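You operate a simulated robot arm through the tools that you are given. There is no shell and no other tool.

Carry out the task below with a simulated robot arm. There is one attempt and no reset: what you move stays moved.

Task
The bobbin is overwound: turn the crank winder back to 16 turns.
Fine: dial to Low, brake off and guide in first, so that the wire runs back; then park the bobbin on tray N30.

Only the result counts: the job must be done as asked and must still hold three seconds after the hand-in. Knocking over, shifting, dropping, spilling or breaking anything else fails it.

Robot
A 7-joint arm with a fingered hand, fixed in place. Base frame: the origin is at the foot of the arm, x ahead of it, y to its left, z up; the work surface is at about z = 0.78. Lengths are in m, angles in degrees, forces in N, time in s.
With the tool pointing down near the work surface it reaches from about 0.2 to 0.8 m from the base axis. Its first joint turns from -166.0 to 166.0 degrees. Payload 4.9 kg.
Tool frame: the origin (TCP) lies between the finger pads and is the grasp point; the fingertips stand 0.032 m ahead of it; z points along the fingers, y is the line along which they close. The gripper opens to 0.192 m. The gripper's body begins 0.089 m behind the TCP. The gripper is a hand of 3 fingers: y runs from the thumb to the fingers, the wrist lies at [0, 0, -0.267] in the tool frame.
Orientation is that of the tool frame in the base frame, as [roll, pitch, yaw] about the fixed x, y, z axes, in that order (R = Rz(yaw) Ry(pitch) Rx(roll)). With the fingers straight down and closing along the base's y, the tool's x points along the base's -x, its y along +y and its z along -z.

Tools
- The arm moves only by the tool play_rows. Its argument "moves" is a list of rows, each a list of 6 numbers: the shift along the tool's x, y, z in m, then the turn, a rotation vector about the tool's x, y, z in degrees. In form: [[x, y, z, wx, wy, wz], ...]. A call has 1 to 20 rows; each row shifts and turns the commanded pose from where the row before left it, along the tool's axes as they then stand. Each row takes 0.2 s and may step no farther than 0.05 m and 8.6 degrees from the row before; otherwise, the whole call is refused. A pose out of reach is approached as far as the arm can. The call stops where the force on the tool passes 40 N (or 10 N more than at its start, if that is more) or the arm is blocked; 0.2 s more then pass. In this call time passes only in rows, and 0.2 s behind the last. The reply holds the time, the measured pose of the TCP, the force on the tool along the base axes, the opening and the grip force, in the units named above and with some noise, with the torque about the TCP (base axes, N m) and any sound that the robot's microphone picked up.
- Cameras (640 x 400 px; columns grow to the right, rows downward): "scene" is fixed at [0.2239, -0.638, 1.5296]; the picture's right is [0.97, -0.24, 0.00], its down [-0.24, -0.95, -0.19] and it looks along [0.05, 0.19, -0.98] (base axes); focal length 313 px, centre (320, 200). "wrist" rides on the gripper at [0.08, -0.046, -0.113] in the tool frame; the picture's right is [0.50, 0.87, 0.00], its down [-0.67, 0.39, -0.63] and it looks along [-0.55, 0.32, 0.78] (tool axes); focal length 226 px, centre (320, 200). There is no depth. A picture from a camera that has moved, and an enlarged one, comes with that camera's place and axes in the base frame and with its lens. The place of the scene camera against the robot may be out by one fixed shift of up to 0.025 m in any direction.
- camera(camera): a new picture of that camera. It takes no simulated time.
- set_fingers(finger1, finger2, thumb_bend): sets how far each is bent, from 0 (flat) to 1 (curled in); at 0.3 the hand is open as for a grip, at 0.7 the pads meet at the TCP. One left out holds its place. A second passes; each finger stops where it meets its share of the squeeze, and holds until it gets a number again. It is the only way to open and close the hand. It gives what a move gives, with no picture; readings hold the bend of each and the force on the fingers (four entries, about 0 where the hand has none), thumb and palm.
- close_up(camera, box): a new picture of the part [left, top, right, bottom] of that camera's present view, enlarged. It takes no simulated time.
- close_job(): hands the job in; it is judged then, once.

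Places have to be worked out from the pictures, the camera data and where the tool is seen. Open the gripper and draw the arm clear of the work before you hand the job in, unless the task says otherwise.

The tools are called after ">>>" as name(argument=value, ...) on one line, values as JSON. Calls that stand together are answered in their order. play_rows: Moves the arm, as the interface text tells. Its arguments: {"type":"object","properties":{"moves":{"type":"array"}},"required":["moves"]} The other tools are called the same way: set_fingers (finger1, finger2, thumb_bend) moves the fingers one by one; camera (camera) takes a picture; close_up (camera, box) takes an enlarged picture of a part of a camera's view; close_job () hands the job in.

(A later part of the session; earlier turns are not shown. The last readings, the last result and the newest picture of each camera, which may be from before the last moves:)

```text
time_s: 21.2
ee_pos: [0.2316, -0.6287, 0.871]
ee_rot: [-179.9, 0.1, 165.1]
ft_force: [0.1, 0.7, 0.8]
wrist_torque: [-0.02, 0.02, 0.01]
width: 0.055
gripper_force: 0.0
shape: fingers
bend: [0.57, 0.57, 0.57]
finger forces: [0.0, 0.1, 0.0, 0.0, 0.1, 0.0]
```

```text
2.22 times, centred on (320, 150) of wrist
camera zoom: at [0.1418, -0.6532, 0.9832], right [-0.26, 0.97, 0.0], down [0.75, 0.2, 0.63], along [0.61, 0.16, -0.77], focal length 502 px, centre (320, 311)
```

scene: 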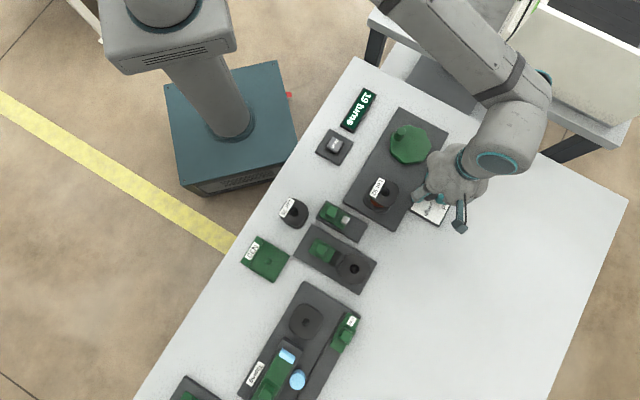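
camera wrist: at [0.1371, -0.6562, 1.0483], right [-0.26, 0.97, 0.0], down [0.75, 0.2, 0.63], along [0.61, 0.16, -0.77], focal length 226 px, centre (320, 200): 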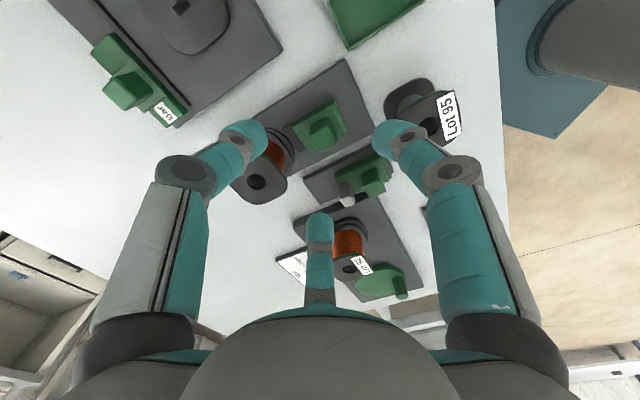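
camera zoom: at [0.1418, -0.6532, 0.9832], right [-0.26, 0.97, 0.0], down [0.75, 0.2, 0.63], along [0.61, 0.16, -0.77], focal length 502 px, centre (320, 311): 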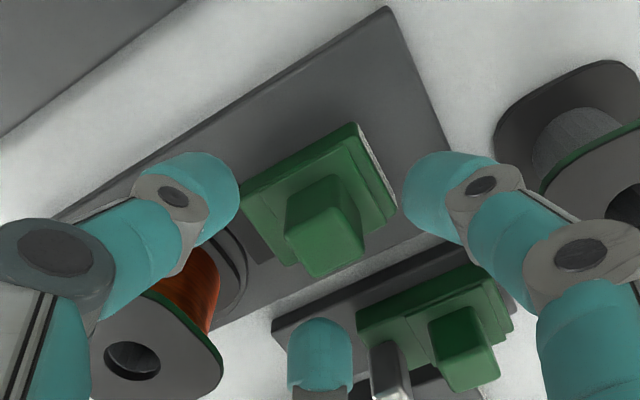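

Well centred (knob at 0.2303, -0.6277). I lower to TCP z ≈ 0.851 in small steps and then close gently.

>>> play_rows(moves=[[0.001, 0, 0.01, 0, 0, 0], [0, 0, 0.006, 0, 0, 0], [0, 0, 0.004, 0, 0, 0]])

>>> set_fingers(finger1=0.64, finger2=0.64, thumb_bend=0.64)

>>> close_up(camera="wrist", box=[220, 60, 420, 240])

```text
time_s: 22.0
ee_pos: [0.229, -0.6274, 0.8494]
ee_rot: [-180.0, 0.0, 165.2]
ft_force: [-0.3, 0.3, -0.3]
wrist_torque: [0.0, 0.0, 0.01]
width: 0.055
gripper_force: 0.2
shape: fingers
bend: [0.57, 0.57, 0.57]
finger forces: [0.0, 0.0, 0.0, 0.1, 0.0, 0.1]
```

```text
time_s: 23.0
ee_pos: [0.2303, -0.628, 0.8501]
ee_rot: [-180.0, 0.1, 165.1]
ft_force: [0.0, -0.5, 0.0]
wrist_torque: [0.02, 0.05, 0.02]
width: 0.0263
gripper_force: 0.1
shape: fingers
bend: [0.64, 0.64, 0.64]
finger forces: [0.1, 0.0, 0.0, 0.1, 0.5, 0.1]
```

```text
2.22 times, centred on (320, 150) of wrist
camera zoom: at [0.1397, -0.6524, 0.9636], right [-0.26, 0.97, 0.0], down [0.75, 0.2, 0.63], along [0.61, 0.16, -0.77], focal length 502 px, centre (320, 311)
```

zoom: 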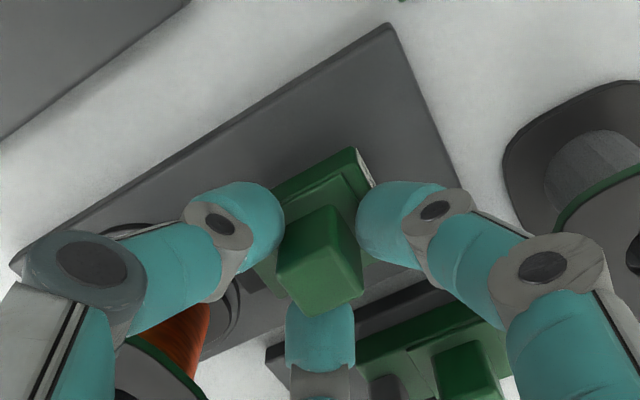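

The knob is caged. I pull it along the slide, away from the spool (azimuth ≈ 135°), 16 mm first in small steps.

>>> play_rows(moves=[[0.0035, 0.002, 0, 0, 0, 0], [0.0035, 0.002, 0, 0, 0, 0], [0.0035, 0.002, 0, 0, 0, 0], [0.0035, 0.002, 0, 0, 0, 0]])

>>> close_up(camera="wrist", box=[220, 60, 420, 240])

>>> close_up(camera="scene", box=[230, 180, 390, 300])

```text
time_s: 24.0
ee_pos: [0.2159, -0.6171, 0.8506]
ee_rot: [-180.0, 0.1, 165.1]
ft_force: [-0.2, 0.2, 0.7]
wrist_torque: [0.03, 0.0, 0.01]
width: 0.0262
gripper_force: 0.0
shape: fingers
bend: [0.64, 0.64, 0.64]
finger forces: [0.0, 0.1, 0.0, 0.0, 0.1, 0.1]
```

```text
2.22 times, centred on (320, 150) of wrist
camera zoom: at [0.1275, -0.6413, 0.963], right [-0.26, 0.97, 0.0], down [0.75, 0.2, 0.63], along [0.61, 0.16, -0.77], focal length 502 px, centre (320, 311)
```

zoom: 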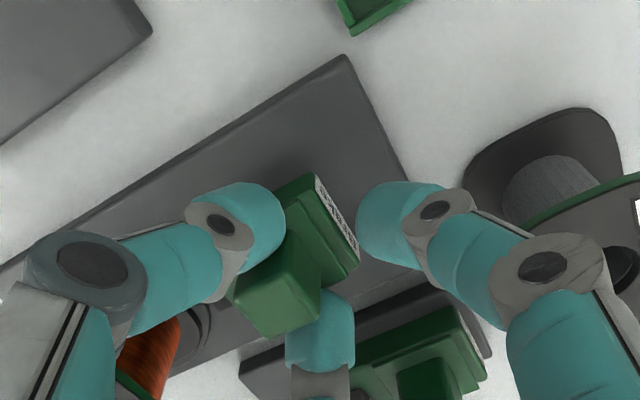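

```text
3.33 times, centred on (310, 240) of scene
camera zoom: at [0.2239, -0.638, 1.5296], right [0.97, -0.24, 0.0], down [-0.24, -0.95, -0.19], along [0.05, 0.19, -0.98], focal length 1042 px, centre (353, 67)
```

zoom: 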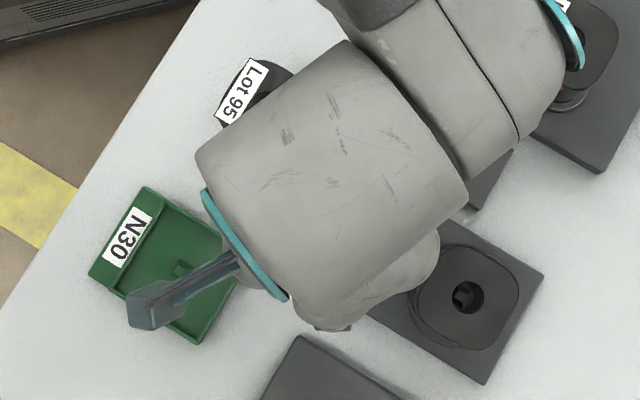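

The force stayed at zero and the carriage did not move: the knob slipped out between the rounded tips because the grip was too shallow (carriage top is ≈ 0.796). I lift, go back over the knob, and will grip 10 mm deeper.

>>> play_rows(moves=[[0, 0, -0.02, 0, 0, 0], [0, 0, -0.015, 0, 0, 0], [-0.014, -0.008, 0, 0, 0, 0]])

>>> set_fingers(finger1=0.58, finger2=0.58, thumb_bend=0.58)

>>> close_up(camera="wrist", box=[220, 60, 420, 240])

```text
time_s: 24.8
ee_pos: [0.2274, -0.6266, 0.8849]
ee_rot: [-180.0, 0.2, 165.0]
ft_force: [0.0, 0.3, 0.4]
wrist_torque: [-0.01, 0.01, -0.01]
width: 0.0261
gripper_force: 0.1
shape: fingers
bend: [0.64, 0.64, 0.64]
finger forces: [0.1, 0.1, 0.0, 0.0, 0.0, 0.0]
```

```text
time_s: 25.8
ee_pos: [0.228, -0.6258, 0.8869]
ee_rot: [-179.9, 0.1, 165.2]
ft_force: [0.6, -0.7, -0.2]
wrist_torque: [-0.01, 0.0, 0.02]
width: 0.0541
gripper_force: 0.1
shape: fingers
bend: [0.57, 0.57, 0.57]
finger forces: [0.0, 0.0, 0.0, 0.1, 0.0, 0.0]
```

```text
2.22 times, centred on (320, 150) of wrist
camera zoom: at [0.1382, -0.6519, 0.9985], right [-0.26, 0.97, 0.0], down [0.75, 0.2, 0.63], along [0.61, 0.16, -0.77], focal length 502 px, centre (320, 311)
```

zoom: 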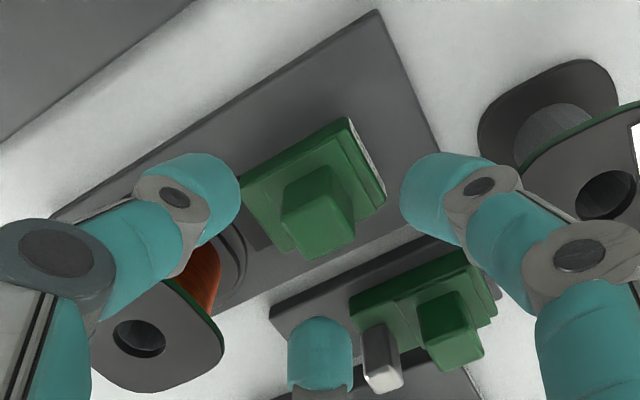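

I re-centre and descend to TCP z ≈ 0.841, watching the forces.

>>> play_rows(moves=[[-0.0018, -0.0015, 0.02, 0, 0, 0], [0, 0, 0.012, 0, 0, 0], [0, 0, 0.008, 0, 0, 0], [0, 0, 0.005, 0, 0, 0]])

>>> close_up(camera="wrist", box=[220, 60, 420, 240])

```text
time_s: 26.8
ee_pos: [0.2303, -0.6281, 0.84]
ee_rot: [-180.0, -0.1, 165.2]
ft_force: [-0.4, -0.5, 0.0]
wrist_torque: [0.02, 0.03, -0.02]
width: 0.0537
gripper_force: 0.1
shape: fingers
bend: [0.57, 0.57, 0.57]
finger forces: [0.1, 0.0, 0.0, 0.0, 0.1, 0.0]
```

```text
2.22 times, centred on (320, 150) of wrist
camera zoom: at [0.1411, -0.6539, 0.9535], right [-0.26, 0.97, 0.0], down [0.75, 0.2, 0.63], along [0.61, 0.16, -0.77], focal length 502 px, centre (320, 311)
```

zoom: 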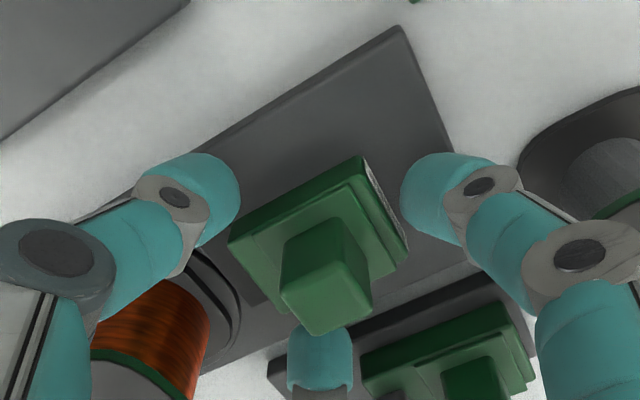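

No contact at 0.840. I go 2 mm lower and close to squeeze the knob.

>>> play_rows(moves=[[0, 0, 0.002, 0, 0, 0]])

>>> set_fingers(finger1=0.7, finger2=0.7, thumb_bend=0.7)

>>> close_up(camera="wrist", box=[220, 60, 420, 240])

```text
time_s: 27.2
ee_pos: [0.2308, -0.6284, 0.839]
ee_rot: [-179.9, 0.1, 165.1]
ft_force: [-0.2, -0.7, -0.9]
wrist_torque: [-0.03, 0.01, 0.0]
width: 0.0538
gripper_force: 0.0
shape: fingers
bend: [0.57, 0.57, 0.57]
finger forces: [0.1, 0.0, 0.0, 0.1, 0.0, 0.0]
```

```text
time_s: 28.2
ee_pos: [0.2298, -0.6295, 0.8379]
ee_rot: [179.9, -0.1, 165.1]
ft_force: [-6.2, -4.6, -2.0]
wrist_torque: [-0.17, 0.2, -0.12]
width: 0.038
gripper_force: 17.0
shape: fingers
bend: [0.6, 0.62, 0.63]
finger forces: [9.8, 8.0, 0.0, 0.1, 16.2, 0.0]
```

```text
2.22 times, centred on (320, 150) of wrist
camera zoom: at [0.1407, -0.6546, 0.9517], right [-0.26, 0.97, 0.0], down [0.75, 0.2, 0.63], along [0.61, 0.16, -0.78], focal length 502 px, centre (320, 311)
```

zoom: 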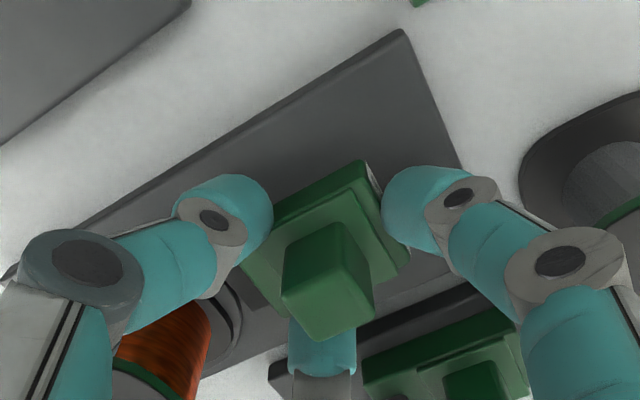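

The grip is firm (≈ 17 N). I pull along the slide away from the spool in 4 mm steps.

>>> play_rows(moves=[[0.0035, 0.002, 0, 0, 0, 0], [0.0035, 0.002, 0, 0, 0, 0], [0.0035, 0.002, 0, 0, 0, 0]])

>>> close_up(camera="wrist", box=[220, 60, 420, 240])

```text
time_s: 29.0
ee_pos: [0.2227, -0.6213, 0.8382]
ee_rot: [-180.0, 0.1, 165.2]
ft_force: [-1.9, -4.6, 0.0]
wrist_torque: [-0.1, 0.07, -0.04]
width: 0.0377
gripper_force: 15.7
shape: fingers
bend: [0.61, 0.62, 0.63]
finger forces: [9.3, 8.8, 0.1, 0.0, 13.8, 0.0]
```

```text
2.22 times, centred on (320, 150) of wrist
camera zoom: at [0.1321, -0.6461, 0.9516], right [-0.26, 0.97, 0.0], down [0.75, 0.2, 0.63], along [0.61, 0.16, -0.77], focal length 502 px, centre (320, 311)
```

zoom: 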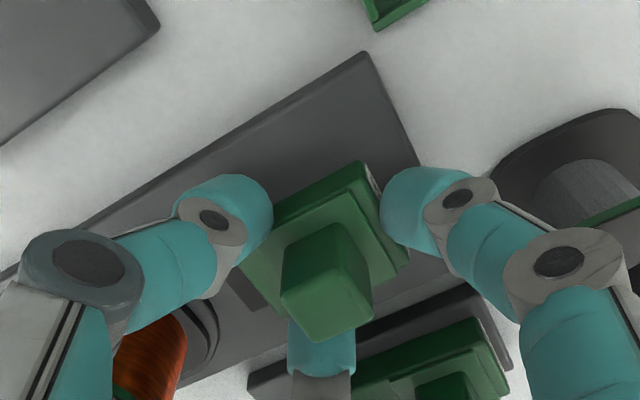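

The carriage now follows the hand (moved ≈ 11 mm). I continue toward the end of its travel.

>>> play_rows(moves=[[0.0035, 0.002, 0, 0, 0, 0], [0.0035, 0.002, 0, 0, 0, 0], [0.0026, 0.0015, 0, 0, 0, 0]])

>>> close_up(camera="wrist", box=[220, 60, 420, 240])

```text
time_s: 29.8
ee_pos: [0.2141, -0.6137, 0.8384]
ee_rot: [180.0, 0.1, 165.1]
ft_force: [-0.5, -4.3, 1.8]
wrist_torque: [-0.09, 0.0, -0.05]
width: 0.0375
gripper_force: 16.7
shape: fingers
bend: [0.61, 0.62, 0.63]
finger forces: [9.7, 9.5, 0.1, 0.0, 13.1, 0.1]
```

```text
2.22 times, centred on (320, 150) of wrist
camera zoom: at [0.1241, -0.6384, 0.9514], right [-0.26, 0.97, 0.0], down [0.75, 0.2, 0.63], along [0.61, 0.16, -0.77], focal length 502 px, centre (320, 311)
```

zoom: 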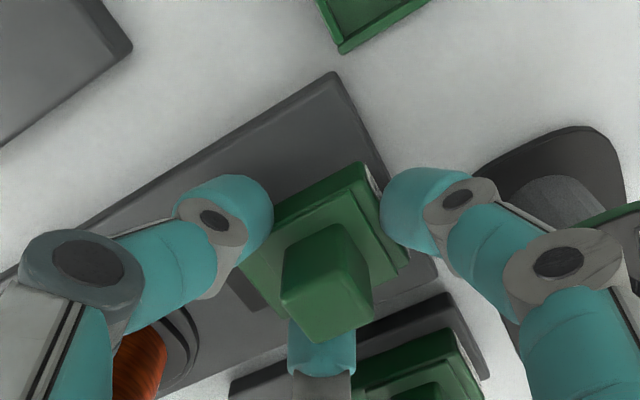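

No end stop yet; about 8 mm of plate remains beyond the carriage. Two more small steps.

>>> play_rows(moves=[[0.0022, 0.0012, 0, 0, 0, 0], [0.0022, 0.0012, 0, 0, 0, 0]])

>>> close_up(camera="wrist", box=[220, 60, 420, 240])

```text
time_s: 30.4
ee_pos: [0.2112, -0.6109, 0.8396]
ee_rot: [-180.0, 0.2, 165.1]
ft_force: [5.2, -6.9, 2.5]
wrist_torque: [-0.23, -0.25, -0.01]
width: 0.0356
gripper_force: 14.7
shape: fingers
bend: [0.62, 0.62, 0.63]
finger forces: [7.3, 10.1, 0.1, 0.0, 12.4, 0.1]
```

```text
2.22 times, centred on (320, 150) of wrist
camera zoom: at [0.1214, -0.6356, 0.9514], right [-0.26, 0.97, 0.0], down [0.75, 0.2, 0.63], along [0.61, 0.16, -0.77], focal length 502 px, centre (320, 311)
```

zoom: 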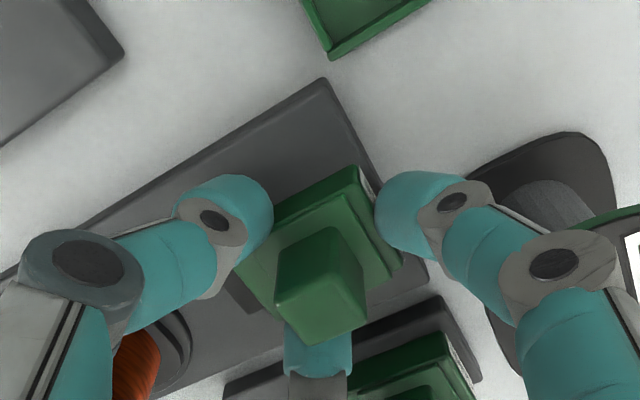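

The reaction force rises opposite the motion (≈ 8 N): the carriage is at its end stop, brake off. I release and rise.

>>> set_fingers(finger1=0.57, finger2=0.57, thumb_bend=0.57)

>>> play_rows(moves=[[0, 0, -0.02, 0, 0, 0], [0, 0, -0.03, 0, 0, 0], [0, 0, -0.03, 0, 0, 0]])

>>> camera(camera="wrist")

>>> close_up(camera="wrist", box=[220, 50, 420, 230])

```text
time_s: 31.4
ee_pos: [0.2101, -0.61, 0.8377]
ee_rot: [180.0, 0.0, 165.2]
ft_force: [0.3, 0.1, -0.4]
wrist_torque: [0.04, 0.0, 0.01]
width: 0.0583
gripper_force: 0.0
shape: fingers
bend: [0.56, 0.56, 0.56]
finger forces: [0.0, 0.0, 0.0, 0.1, 0.0, 0.1]
```

```text
time_s: 32.2
ee_pos: [0.2107, -0.6091, 0.9187]
ee_rot: [180.0, 0.0, 165.1]
ft_force: [-0.5, -0.1, -0.2]
wrist_torque: [-0.03, 0.01, 0.01]
width: 0.0583
gripper_force: 0.1
shape: fingers
bend: [0.56, 0.56, 0.56]
finger forces: [0.1, 0.1, 0.1, 0.1, 0.1, 0.0]
```

```text
taken
camera wrist: at [0.1209, -0.6342, 1.0314], right [-0.26, 0.97, 0.0], down [0.75, 0.2, 0.63], along [0.61, 0.17, -0.78], focal length 226 px, centre (320, 200)
```

wrist: 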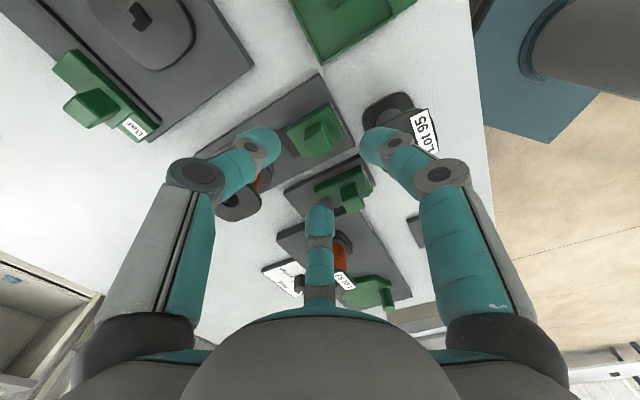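

```text
2.22 times, centred on (320, 140) of wrist
camera zoom: at [0.1209, -0.6342, 1.0314], right [-0.26, 0.97, 0.0], down [0.75, 0.2, 0.63], along [0.61, 0.17, -0.78], focal length 502 px, centre (320, 333)
```

zoom: 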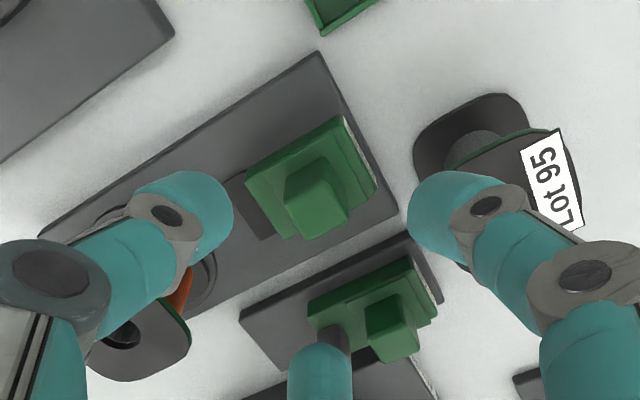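

Brake is released. Next the guide: knob top ≈ (0.270, -0.555, 0.835), and it must go ~35 mm toward (+x,-y). Gripping would bring fingers too near both bobbins at the end, so I'll push from behind with closed fingers. I close them and inspect their footprint.

>>> set_fingers(finger1=0.7, finger2=0.7, thumb_bend=0.7)

>>> camera(camera="wrist")

>>> close_up(camera="wrist", box=[200, 50, 440, 250])

```text
time_s: 33.2
ee_pos: [0.2101, -0.6093, 0.9183]
ee_rot: [-180.0, 0.1, 165.2]
ft_force: [0.3, -0.4, -0.2]
wrist_torque: [-0.01, 0.01, 0.0]
width: 0.0035
gripper_force: 0.0
shape: fingers
bend: [0.69, 0.69, 0.7]
finger forces: [0.0, 0.1, 0.0, 0.0, 0.1, 0.1]
```

```text
taken
camera wrist: at [0.121, -0.6345, 1.0315], right [-0.26, 0.97, 0.0], down [0.75, 0.2, 0.63], along [0.61, 0.16, -0.77], focal length 226 px, centre (320, 200)
```

wrist: 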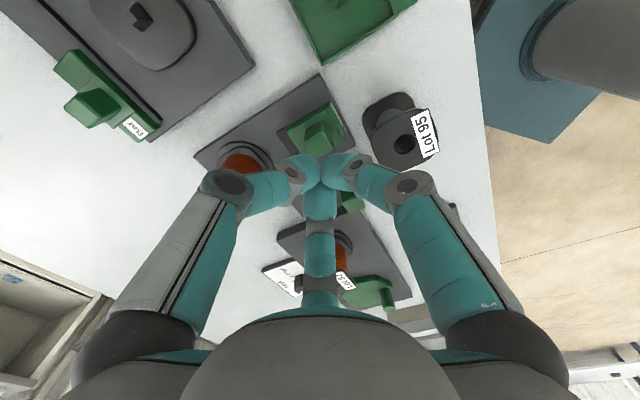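

```text
2.00 times, centred on (320, 150) of wrist
camera zoom: at [0.121, -0.6345, 1.0315], right [-0.26, 0.97, 0.0], down [0.75, 0.2, 0.63], along [0.61, 0.16, -0.77], focal length 452 px, centre (320, 300)
```

zoom: 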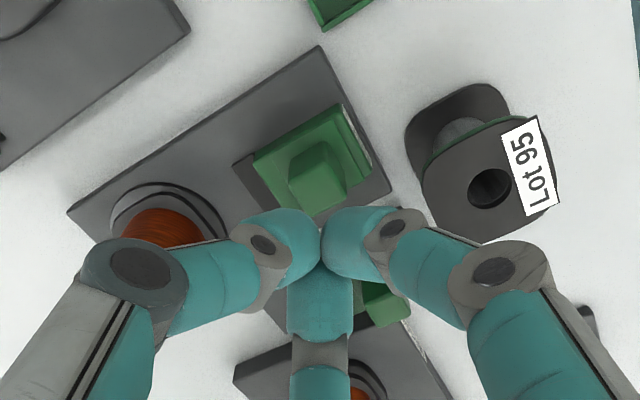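

Closed fingers have a small footprint (≈ 30 mm at tip level). I turn the yaw to 160° and move above a start point just behind the guide knob (≈ 0.2444, -0.5297), still high.

>>> play_rows(moves=[[0, 0, 0, 0, 0, 5], [-0.0024, 0.0432, 0, 0, 0, 0], [-0.0024, 0.0432, 0, 0, 0, 0], [0, 0, 0.02, 0, 0, 0]])

>>> camera(camera="wrist")

>>> close_up(camera="wrist", box=[200, 50, 440, 250])

>>> close_up(camera="scene", box=[230, 160, 390, 280])

```text
time_s: 34.2
ee_pos: [0.242, -0.5292, 0.8961]
ee_rot: [-179.9, 0.1, 160.1]
ft_force: [0.7, 0.0, -0.2]
wrist_torque: [0.0, 0.03, 0.0]
width: 0.0035
gripper_force: 0.0
shape: fingers
bend: [0.7, 0.69, 0.7]
finger forces: [0.1, 0.0, 0.0, 0.0, 0.1, 0.1]
```

```text
taken
camera wrist: at [0.1516, -0.5477, 1.0107], right [-0.18, 0.98, 0.0], down [0.76, 0.14, 0.63], along [0.62, 0.11, -0.77], focal length 226 px, centre (320, 200)
```

wrist: 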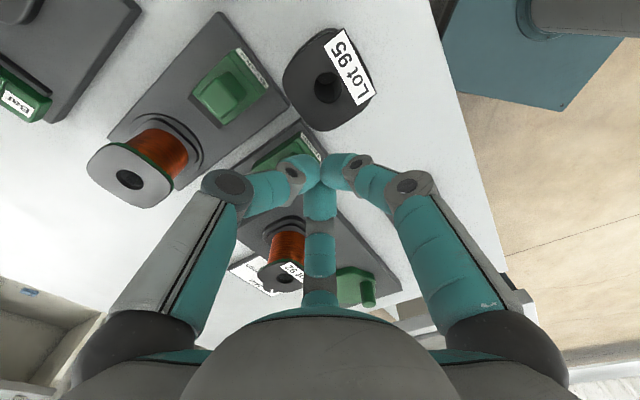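

```text
2.00 times, centred on (320, 150) of wrist
camera zoom: at [0.1516, -0.5477, 1.0107], right [-0.18, 0.98, 0.0], down [0.76, 0.14, 0.63], along [0.62, 0.11, -0.77], focal length 452 px, centre (320, 300)
```

zoom: 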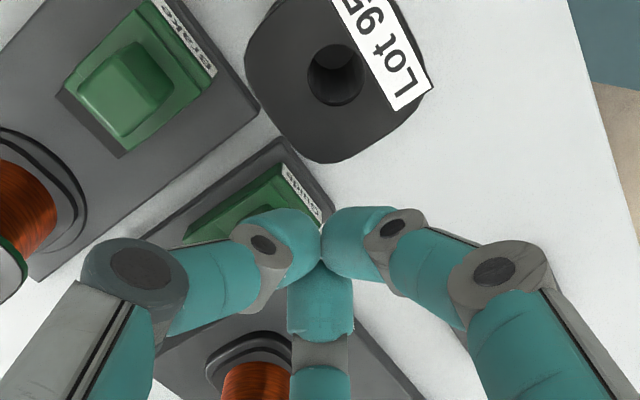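

```text
3.33 times, centred on (310, 220) of scene
camera zoom: at [0.2239, -0.638, 1.5296], right [0.97, -0.24, 0.0], down [-0.24, -0.95, -0.19], along [0.05, 0.19, -0.98], focal length 1042 px, centre (353, 133)
```

zoom: 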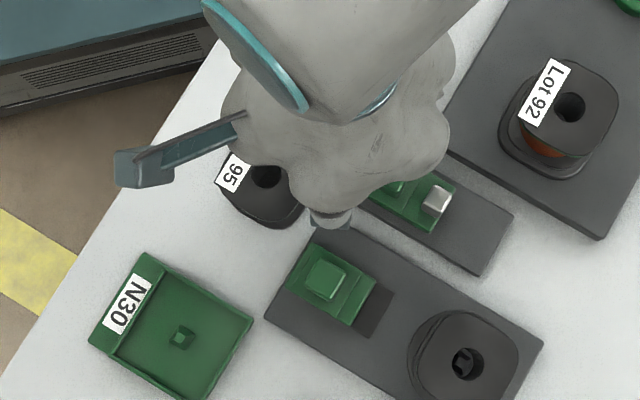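

Scene confirms the brake carriage at its outer end, and Lot 95's nearest edge is ≈ 23 mm from my tool axis. I descend behind the guide knob to TCP z ≈ 0.84.

>>> play_rows(moves=[[-0.001, -0.0005, 0.02, 0, 0, 0], [0, 0, 0.018, 0, 0, 0], [0, 0, 0.012, 0, 0, 0], [0, 0, 0.006, 0, 0, 0]])

>>> close_up(camera="wrist", box=[200, 50, 440, 250])

>>> close_up(camera="scene", box=[270, 170, 390, 260])

```text
time_s: 35.2
ee_pos: [0.2432, -0.5329, 0.8418]
ee_rot: [179.9, 0.1, 160.1]
ft_force: [0.1, 0.2, 0.2]
wrist_torque: [0.02, 0.04, -0.01]
width: 0.0034
gripper_force: 1.3
shape: fingers
bend: [0.69, 0.7, 0.7]
finger forces: [0.0, 1.9, 0.0, 0.0, 0.1, 0.0]
```

```text
2.00 times, centred on (320, 150) of wrist
camera zoom: at [0.1531, -0.5491, 0.9549], right [-0.18, 0.98, 0.0], down [0.76, 0.14, 0.63], along [0.62, 0.11, -0.77], focal length 452 px, centre (320, 300)
```

zoom: 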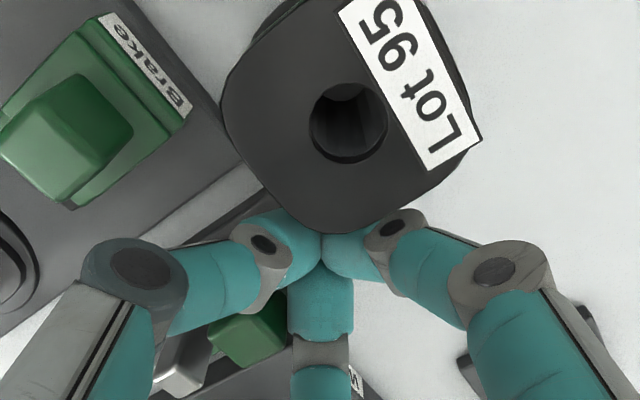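

```text
4.44 times, centred on (330, 215) of scene
camera zoom: at [0.2239, -0.638, 1.5296], right [0.97, -0.24, 0.0], down [-0.24, -0.95, -0.19], along [0.05, 0.19, -0.98], focal length 1390 px, centre (276, 133)
```

zoom: 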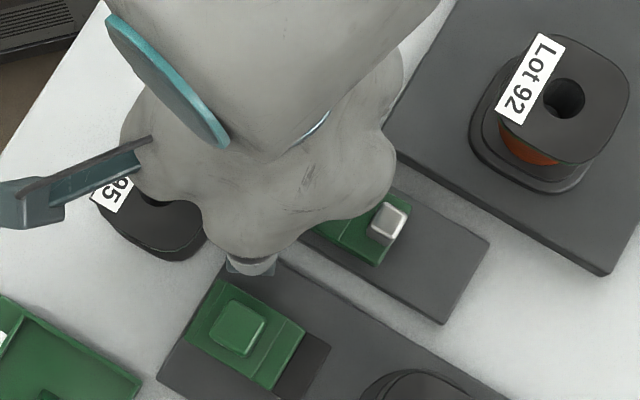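

Slight contact on finger 2 (≈ 2 N) only; the knob sits in the V between thumb and finger 2. I push along the slide in 5 mm steps.

>>> play_rows(moves=[[-0.0045, -0.0021, 0, 0, 0, 0], [-0.0045, -0.0021, 0, 0, 0, 0], [-0.0045, -0.0021, 0, 0, 0, 0]])

>>> close_up(camera="wrist", box=[200, 50, 440, 250])

>>> close_up(camera="scene", box=[270, 170, 390, 260])

```text
time_s: 36.0
ee_pos: [0.2551, -0.5411, 0.8426]
ee_rot: [-180.0, 0.1, 160.0]
ft_force: [0.7, 0.1, 0.0]
wrist_torque: [-0.01, 0.04, -0.02]
width: 0.0033
gripper_force: 0.1
shape: fingers
bend: [0.69, 0.7, 0.7]
finger forces: [0.0, 0.1, 0.1, 0.1, 0.0, 0.0]
```

```text
2.00 times, centred on (320, 150) of wrist
camera zoom: at [0.1643, -0.5594, 0.9552], right [-0.18, 0.98, 0.0], down [0.76, 0.14, 0.63], along [0.62, 0.11, -0.77], focal length 452 px, centre (320, 300)
```

zoom: 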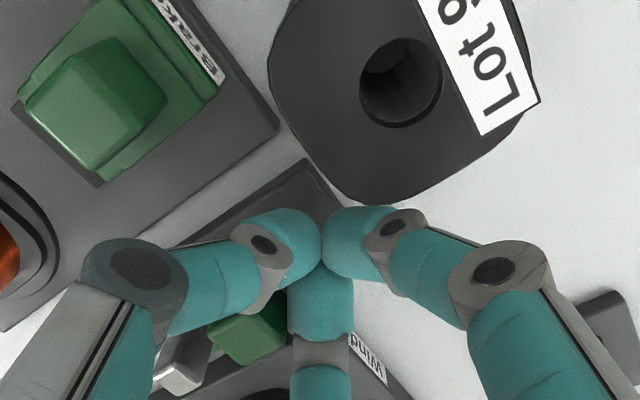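

```text
4.44 times, centred on (330, 215) of scene
camera zoom: at [0.2239, -0.638, 1.5296], right [0.97, -0.24, 0.0], down [-0.24, -0.95, -0.19], along [0.05, 0.19, -0.98], focal length 1390 px, centre (276, 133)
```

zoom: 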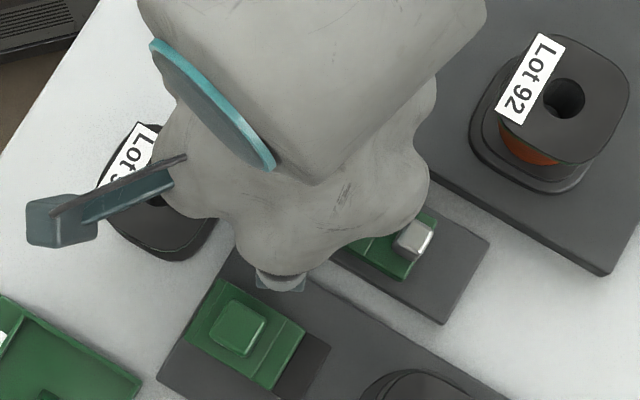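

The guide carriage is moving (≈ 15 mm). I continue pushing.

>>> play_rows(moves=[[-0.0045, -0.0021, 0, 0, 0, 0], [-0.0045, -0.0021, 0, 0, 0, 0], [-0.0036, -0.0017, 0, 0, 0, 0]])

>>> close_up(camera="scene", box=[270, 170, 390, 260])

```text
time_s: 36.8
ee_pos: [0.2652, -0.5514, 0.843]
ee_rot: [-180.0, 0.1, 160.0]
ft_force: [-0.9, 0.3, 0.2]
wrist_torque: [0.04, 0.01, -0.02]
width: 0.0036
gripper_force: 0.0
shape: fingers
bend: [0.69, 0.7, 0.7]
finger forces: [0.0, 0.0, 0.0, 0.0, 0.1, 0.1]
```

```text
4.44 times, centred on (330, 215) of scene
camera zoom: at [0.2239, -0.638, 1.5296], right [0.97, -0.24, 0.0], down [-0.24, -0.95, -0.19], along [0.05, 0.19, -0.98], focal length 1390 px, centre (276, 133)
```

zoom: 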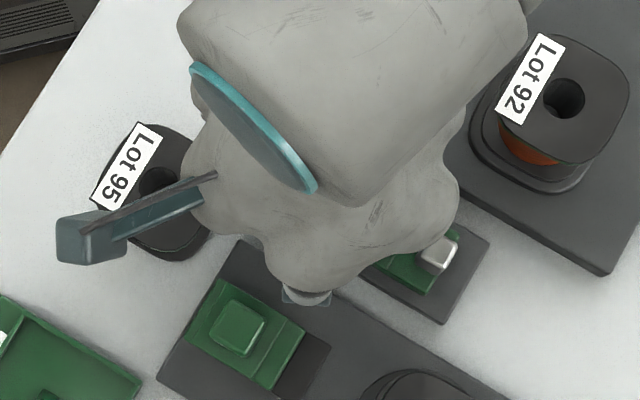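

About 14 mm of plate remains ahead of the carriage; two more 4 mm steps, watching for the stop.

>>> play_rows(moves=[[-0.0036, -0.0017, 0, 0, 0, 0], [-0.0027, -0.0013, 0, 0, 0, 0]])

>>> close_up(camera="scene", box=[270, 170, 390, 260])

```text
time_s: 37.4
ee_pos: [0.2717, -0.5574, 0.8419]
ee_rot: [179.9, 0.0, 160.1]
ft_force: [-0.5, 0.1, 0.3]
wrist_torque: [-0.01, 0.03, -0.01]
width: 0.0032
gripper_force: 0.1
shape: fingers
bend: [0.69, 0.7, 0.7]
finger forces: [0.1, 0.1, 0.1, 0.0, 0.0, 0.1]
```

```text
4.44 times, centred on (330, 215) of scene
camera zoom: at [0.2239, -0.638, 1.5296], right [0.97, -0.24, 0.0], down [-0.24, -0.95, -0.19], along [0.05, 0.19, -0.98], focal length 1390 px, centre (276, 133)
```

zoom: 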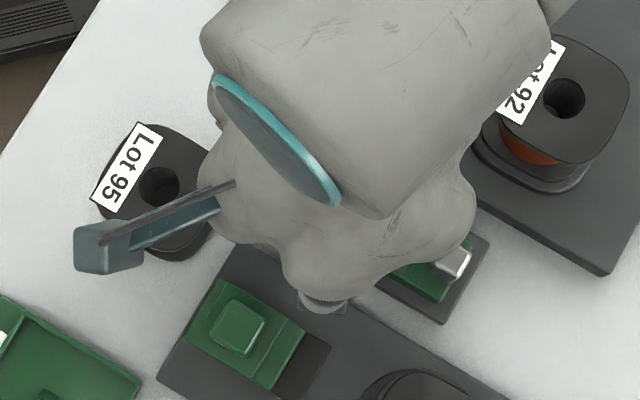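

Still free (force ≈ 0). Small 2.5 mm steps until the stop is felt.

>>> play_rows(moves=[[-0.0023, -0.001, 0, 0, 0, 0], [-0.0018, -0.0008, 0, 0, 0, 0]])

>>> close_up(camera="scene", box=[270, 170, 390, 260])

```text
time_s: 38.0
ee_pos: [0.2753, -0.559, 0.841]
ee_rot: [180.0, 0.2, 160.1]
ft_force: [-1.9, 0.3, 1.1]
wrist_torque: [0.02, 0.09, -0.02]
width: 0.0035
gripper_force: 1.6
shape: fingers
bend: [0.69, 0.7, 0.7]
finger forces: [0.0, 1.9, 0.0, 0.1, 1.9, 0.0]
```

```text
4.44 times, centred on (330, 215) of scene
camera zoom: at [0.2239, -0.638, 1.5296], right [0.97, -0.24, 0.0], down [-0.24, -0.95, -0.19], along [0.05, 0.19, -0.98], focal length 1390 px, centre (276, 133)
```

zoom: 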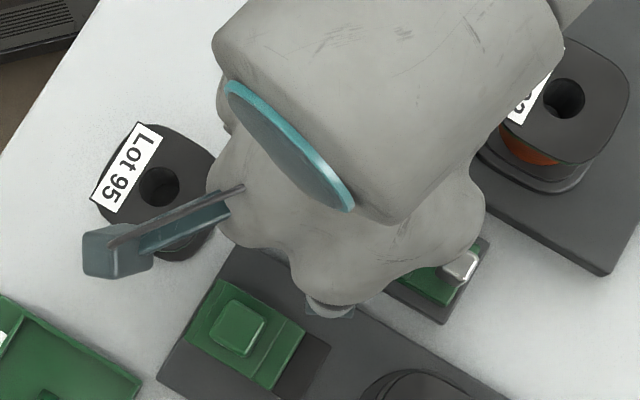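

Both contact fingers now read ≈ 2 N. One more 3 mm to confirm it is against the stop.

>>> play_rows(moves=[[-0.0018, -0.0008, 0, 0, 0, 0], [-0.0014, -0.0006, 0, 0, 0, 0]])

>>> close_up(camera="scene", box=[270, 170, 390, 260])

```text
time_s: 38.6
ee_pos: [0.2759, -0.5625, 0.842]
ee_rot: [180.0, 0.1, 160.1]
ft_force: [-1.2, 0.9, 1.7]
wrist_torque: [-0.01, 0.03, 0.0]
width: 0.0032
gripper_force: 1.9
shape: fingers
bend: [0.69, 0.7, 0.7]
finger forces: [0.0, 3.3, 0.0, 0.1, 0.1, 0.0]
```

```text
4.44 times, centred on (330, 215) of scene
camera zoom: at [0.2239, -0.638, 1.5296], right [0.97, -0.24, 0.0], down [-0.24, -0.95, -0.19], along [0.05, 0.19, -0.98], focal length 1390 px, centre (276, 133)
```

zoom: 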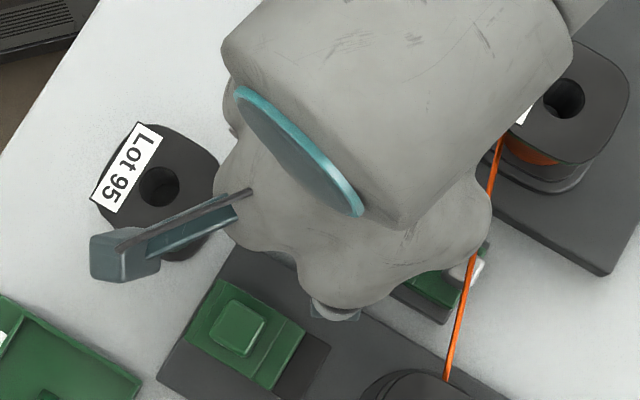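

An orange wire now runs from the spool past the guide to the winder bobbin: the guide is in. I back off a little and rise.

>>> play_rows(moves=[[0.006, 0.003, 0, 0, 0, 0], [0, 0, -0.03, 0, 0, 0], [0, 0, -0.04, 0, 0, 0], [0, 0, -0.04, 0, 0, 0]])

>>> camera(camera="wrist")

>>> camera(camera="scene")

```text
time_s: 39.6
ee_pos: [0.2718, -0.5567, 0.9531]
ee_rot: [180.0, -0.1, 160.0]
ft_force: [0.0, 0.0, -0.6]
wrist_torque: [-0.06, -0.03, 0.02]
width: 0.0032
gripper_force: 0.0
shape: fingers
bend: [0.69, 0.7, 0.7]
finger forces: [0.1, 0.1, 0.0, 0.0, 0.0, 0.0]
```

```text
taken
camera wrist: at [0.1804, -0.5738, 1.0651], right [-0.18, 0.98, 0.0], down [0.76, 0.14, 0.63], along [0.62, 0.11, -0.78], focal length 226 px, centre (320, 200)
```

wrist: 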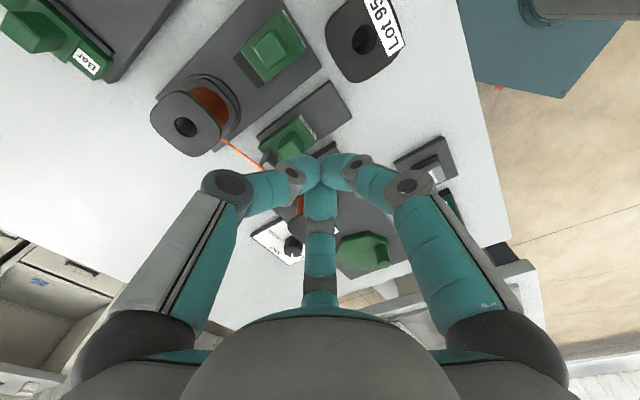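

```text
taken
```

scene: 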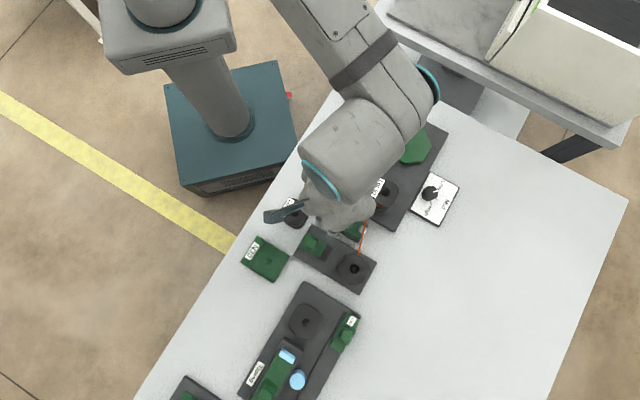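

All three presets are done (Low, brake off, guide in). Now the crank: I move above its handle (≈ 0.463, -0.418) at a safe height and look.

>>> play_rows(moves=[[0, 0, -0.03, 0, 0, 0], [-0.0262, 0.0392, 0, 0, 0, 0], [-0.0262, 0.0392, 0, 0, 0, 0], [-0.0262, 0.0392, 0, 0, 0, 0], [-0.0262, 0.0392, 0, 0, 0, 0], [-0.0262, 0.0392, 0, 0, 0, 0]])

>>> camera(camera="wrist")

>>> camera(camera="scene")

```text
time_s: 41.0
ee_pos: [0.4612, -0.4173, 0.9808]
ee_rot: [-180.0, 0.1, 160.1]
ft_force: [0.3, -0.1, 0.2]
wrist_torque: [0.02, -0.02, 0.01]
width: 0.0034
gripper_force: 0.1
shape: fingers
bend: [0.69, 0.7, 0.7]
finger forces: [0.0, 0.0, 0.0, 0.1, 0.0, 0.0]
```

```text
taken
camera wrist: at [0.37, -0.4353, 1.094], right [-0.18, 0.98, 0.0], down [0.76, 0.14, 0.63], along [0.62, 0.11, -0.78], focal length 226 px, centre (320, 200)
```

wrist: 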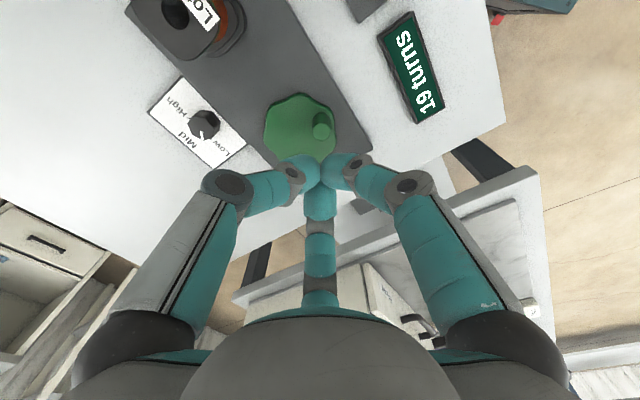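

```text
taken
```

scene: 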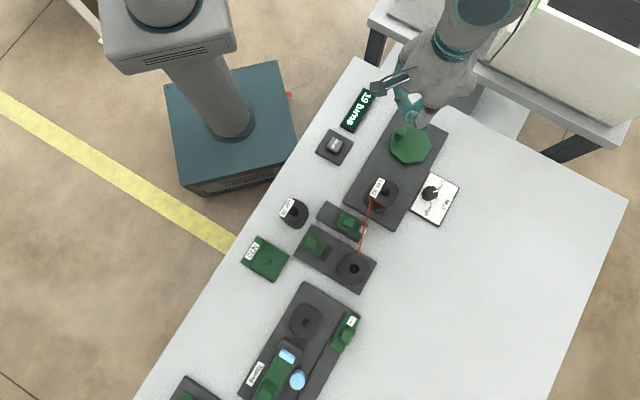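

I zoom in on the crank and its handle from the wrist and scene cameras.

>>> close_up(camera="wrist", box=[230, 60, 390, 180])

>>> close_up(camera="scene", box=[330, 80, 470, 240])

```text
3.33 times, centred on (310, 120) of wrist
camera zoom: at [0.37, -0.4353, 1.094], right [-0.18, 0.98, 0.0], down [0.76, 0.14, 0.63], along [0.62, 0.11, -0.78], focal length 754 px, centre (353, 467)
```

zoom: 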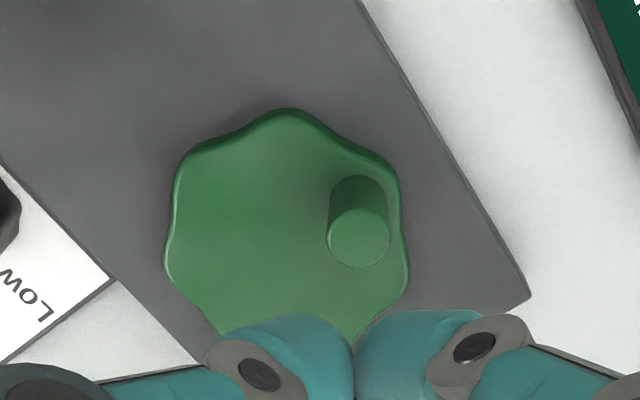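

```text
2.50 times, centred on (400, 160) of scene
camera zoom: at [0.2239, -0.638, 1.5296], right [0.97, -0.24, 0.0], down [-0.24, -0.95, -0.19], along [0.05, 0.19, -0.98], focal length 782 px, centre (120, 300)
```

zoom: 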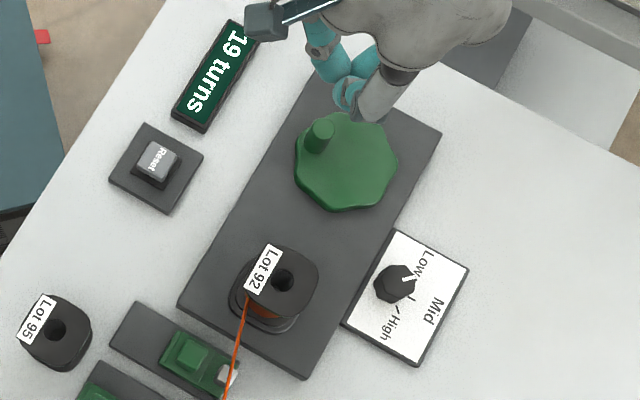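

Handle: top ≈ (0.470, -0.4155, 0.841), ø ≈ 21 mm, on a disc (top ≈ 0.812) centred ≈ (0.4895, -0.441), orbit radius ≈ 32 mm. I open the fingers moderately and lower above the handle to check alignment.

>>> set_fingers(finger1=0.57, finger2=0.57, thumb_bend=0.57)

>>> play_rows(moves=[[-0.0077, 0.0047, 0.03, 0, 0, 0], [0, 0, 0.035, 0, 0, 0], [0, 0, 0.025, 0, 0, 0]])

>>> close_up(camera="wrist", box=[220, 60, 420, 240])

```text
time_s: 42.0
ee_pos: [0.4606, -0.4172, 0.9806]
ee_rot: [-180.0, 0.1, 160.1]
ft_force: [-0.4, 1.2, 0.6]
wrist_torque: [-0.02, -0.01, 0.0]
width: 0.0582
gripper_force: 0.1
shape: fingers
bend: [0.56, 0.56, 0.56]
finger forces: [0.1, 0.0, 0.0, 0.0, 0.1, 0.1]
```

```text
time_s: 42.8
ee_pos: [0.4715, -0.4164, 0.8903]
ee_rot: [179.9, 0.1, 160.1]
ft_force: [0.4, -0.7, -0.1]
wrist_torque: [0.02, 0.04, 0.02]
width: 0.0579
gripper_force: 0.1
shape: fingers
bend: [0.56, 0.56, 0.56]
finger forces: [0.0, 0.0, 0.0, 0.0, 0.0, 0.0]
```

```text
2.22 times, centred on (320, 150) of wrist
camera zoom: at [0.3799, -0.4334, 1.0029], right [-0.18, 0.98, 0.0], down [0.76, 0.14, 0.63], along [0.62, 0.11, -0.77], focal length 502 px, centre (320, 311)
```

zoom: 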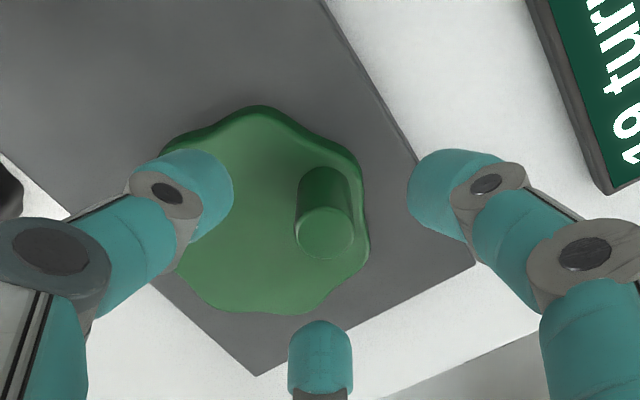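

Handle centred at (0.4718, -0.4153), right under the TCP. I lower around it to z ≈ 0.856, watching for contact with the disc.

>>> play_rows(moves=[[0, 0.001, 0.015, 0, 0, 0], [0, 0, 0.012, 0, 0, 0], [0, 0, 0.007, 0, 0, 0]])

>>> close_up(camera="wrist", box=[220, 60, 420, 240])

```text
time_s: 43.6
ee_pos: [0.4712, -0.4139, 0.8572]
ee_rot: [-180.0, 0.2, 160.1]
ft_force: [-0.4, -0.2, -0.8]
wrist_torque: [0.02, -0.02, -0.01]
width: 0.0584
gripper_force: 0.1
shape: fingers
bend: [0.56, 0.56, 0.56]
finger forces: [0.1, 0.0, 0.1, 0.0, 0.0, 0.0]
```

```text
2.22 times, centred on (320, 150) of wrist
camera zoom: at [0.3797, -0.4314, 0.9707], right [-0.18, 0.98, 0.0], down [0.76, 0.14, 0.63], along [0.62, 0.11, -0.77], focal length 502 px, centre (320, 311)
```

zoom: 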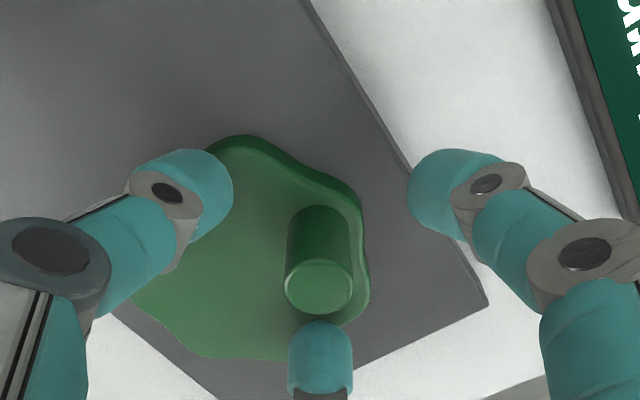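

No contact; 3 mm lower, then I close onto the handle.

>>> play_rows(moves=[[0, -0.001, 0.003, 0, 0, 0]])

>>> set_fingers(finger1=0.65, finger2=0.65, thumb_bend=0.65)

>>> close_up(camera="wrist", box=[220, 60, 420, 240])

```text
time_s: 44.0
ee_pos: [0.4691, -0.4143, 0.8536]
ee_rot: [-180.0, 0.2, 160.1]
ft_force: [-0.5, -0.5, 2.4]
wrist_torque: [0.0, -0.08, 0.03]
width: 0.0583
gripper_force: 0.5
shape: fingers
bend: [0.56, 0.56, 0.56]
finger forces: [0.1, 1.5, 0.0, 0.0, 0.1, 0.0]
```

```text
time_s: 45.0
ee_pos: [0.4708, -0.4149, 0.8553]
ee_rot: [179.9, 0.1, 160.1]
ft_force: [1.2, -0.6, 1.0]
wrist_torque: [0.02, 0.01, 0.02]
width: 0.0219
gripper_force: 0.2
shape: fingers
bend: [0.65, 0.65, 0.65]
finger forces: [0.0, 0.0, 0.0, 0.1, 0.0, 0.0]
```

```text
2.22 times, centred on (320, 150) of wrist
camera zoom: at [0.3789, -0.4327, 0.968], right [-0.18, 0.98, 0.0], down [0.76, 0.14, 0.63], along [0.62, 0.11, -0.77], focal length 502 px, centre (320, 311)
```

zoom: 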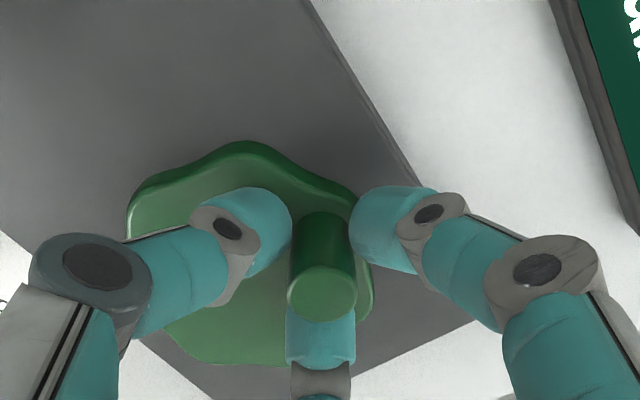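

Fingers cage the handle snugly (22 mm spread, no force). I test 40° counter-clockwise around centre (0.490, -0.4405) and check forces and the counter.

>>> play_rows(moves=[[0.00434, -0.01023, 0, 0, 0, 0], [0.00058, -0.01109, 0, 0, 0, 0]])

>>> close_up(camera="wrist", box=[220, 60, 420, 240])

>>> close_up(camera="scene", box=[330, 80, 470, 240])

```text
time_s: 45.6
ee_pos: [0.4584, -0.4342, 0.8557]
ee_rot: [-180.0, 0.1, 160.1]
ft_force: [1.2, -0.3, 1.0]
wrist_torque: [-0.03, -0.05, -0.02]
width: 0.0223
gripper_force: 1.2
shape: fingers
bend: [0.65, 0.64, 0.65]
finger forces: [0.1, 1.8, 0.0, 0.1, 0.0, 0.0]
```

```text
2.22 times, centred on (320, 150) of wrist
camera zoom: at [0.3673, -0.4515, 0.9677], right [-0.18, 0.98, 0.0], down [0.76, 0.14, 0.63], along [0.62, 0.11, -0.77], focal length 502 px, centre (320, 311)
```

zoom: 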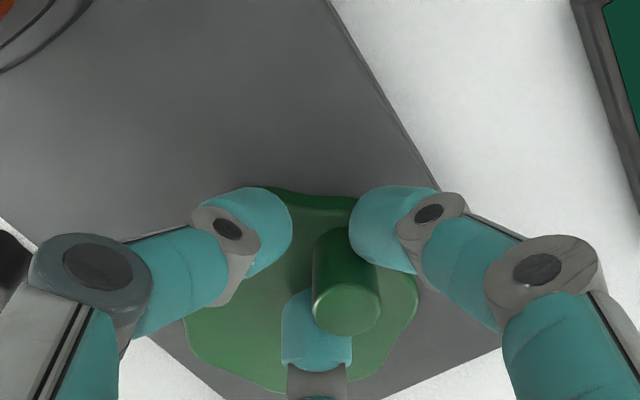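

```text
2.50 times, centred on (400, 160) of scene
camera zoom: at [0.2239, -0.638, 1.5296], right [0.97, -0.24, 0.0], down [-0.24, -0.95, -0.19], along [0.05, 0.19, -0.98], focal length 782 px, centre (120, 300)
```

zoom: 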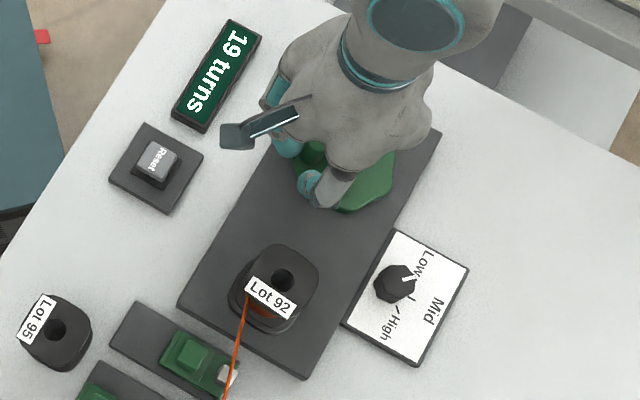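

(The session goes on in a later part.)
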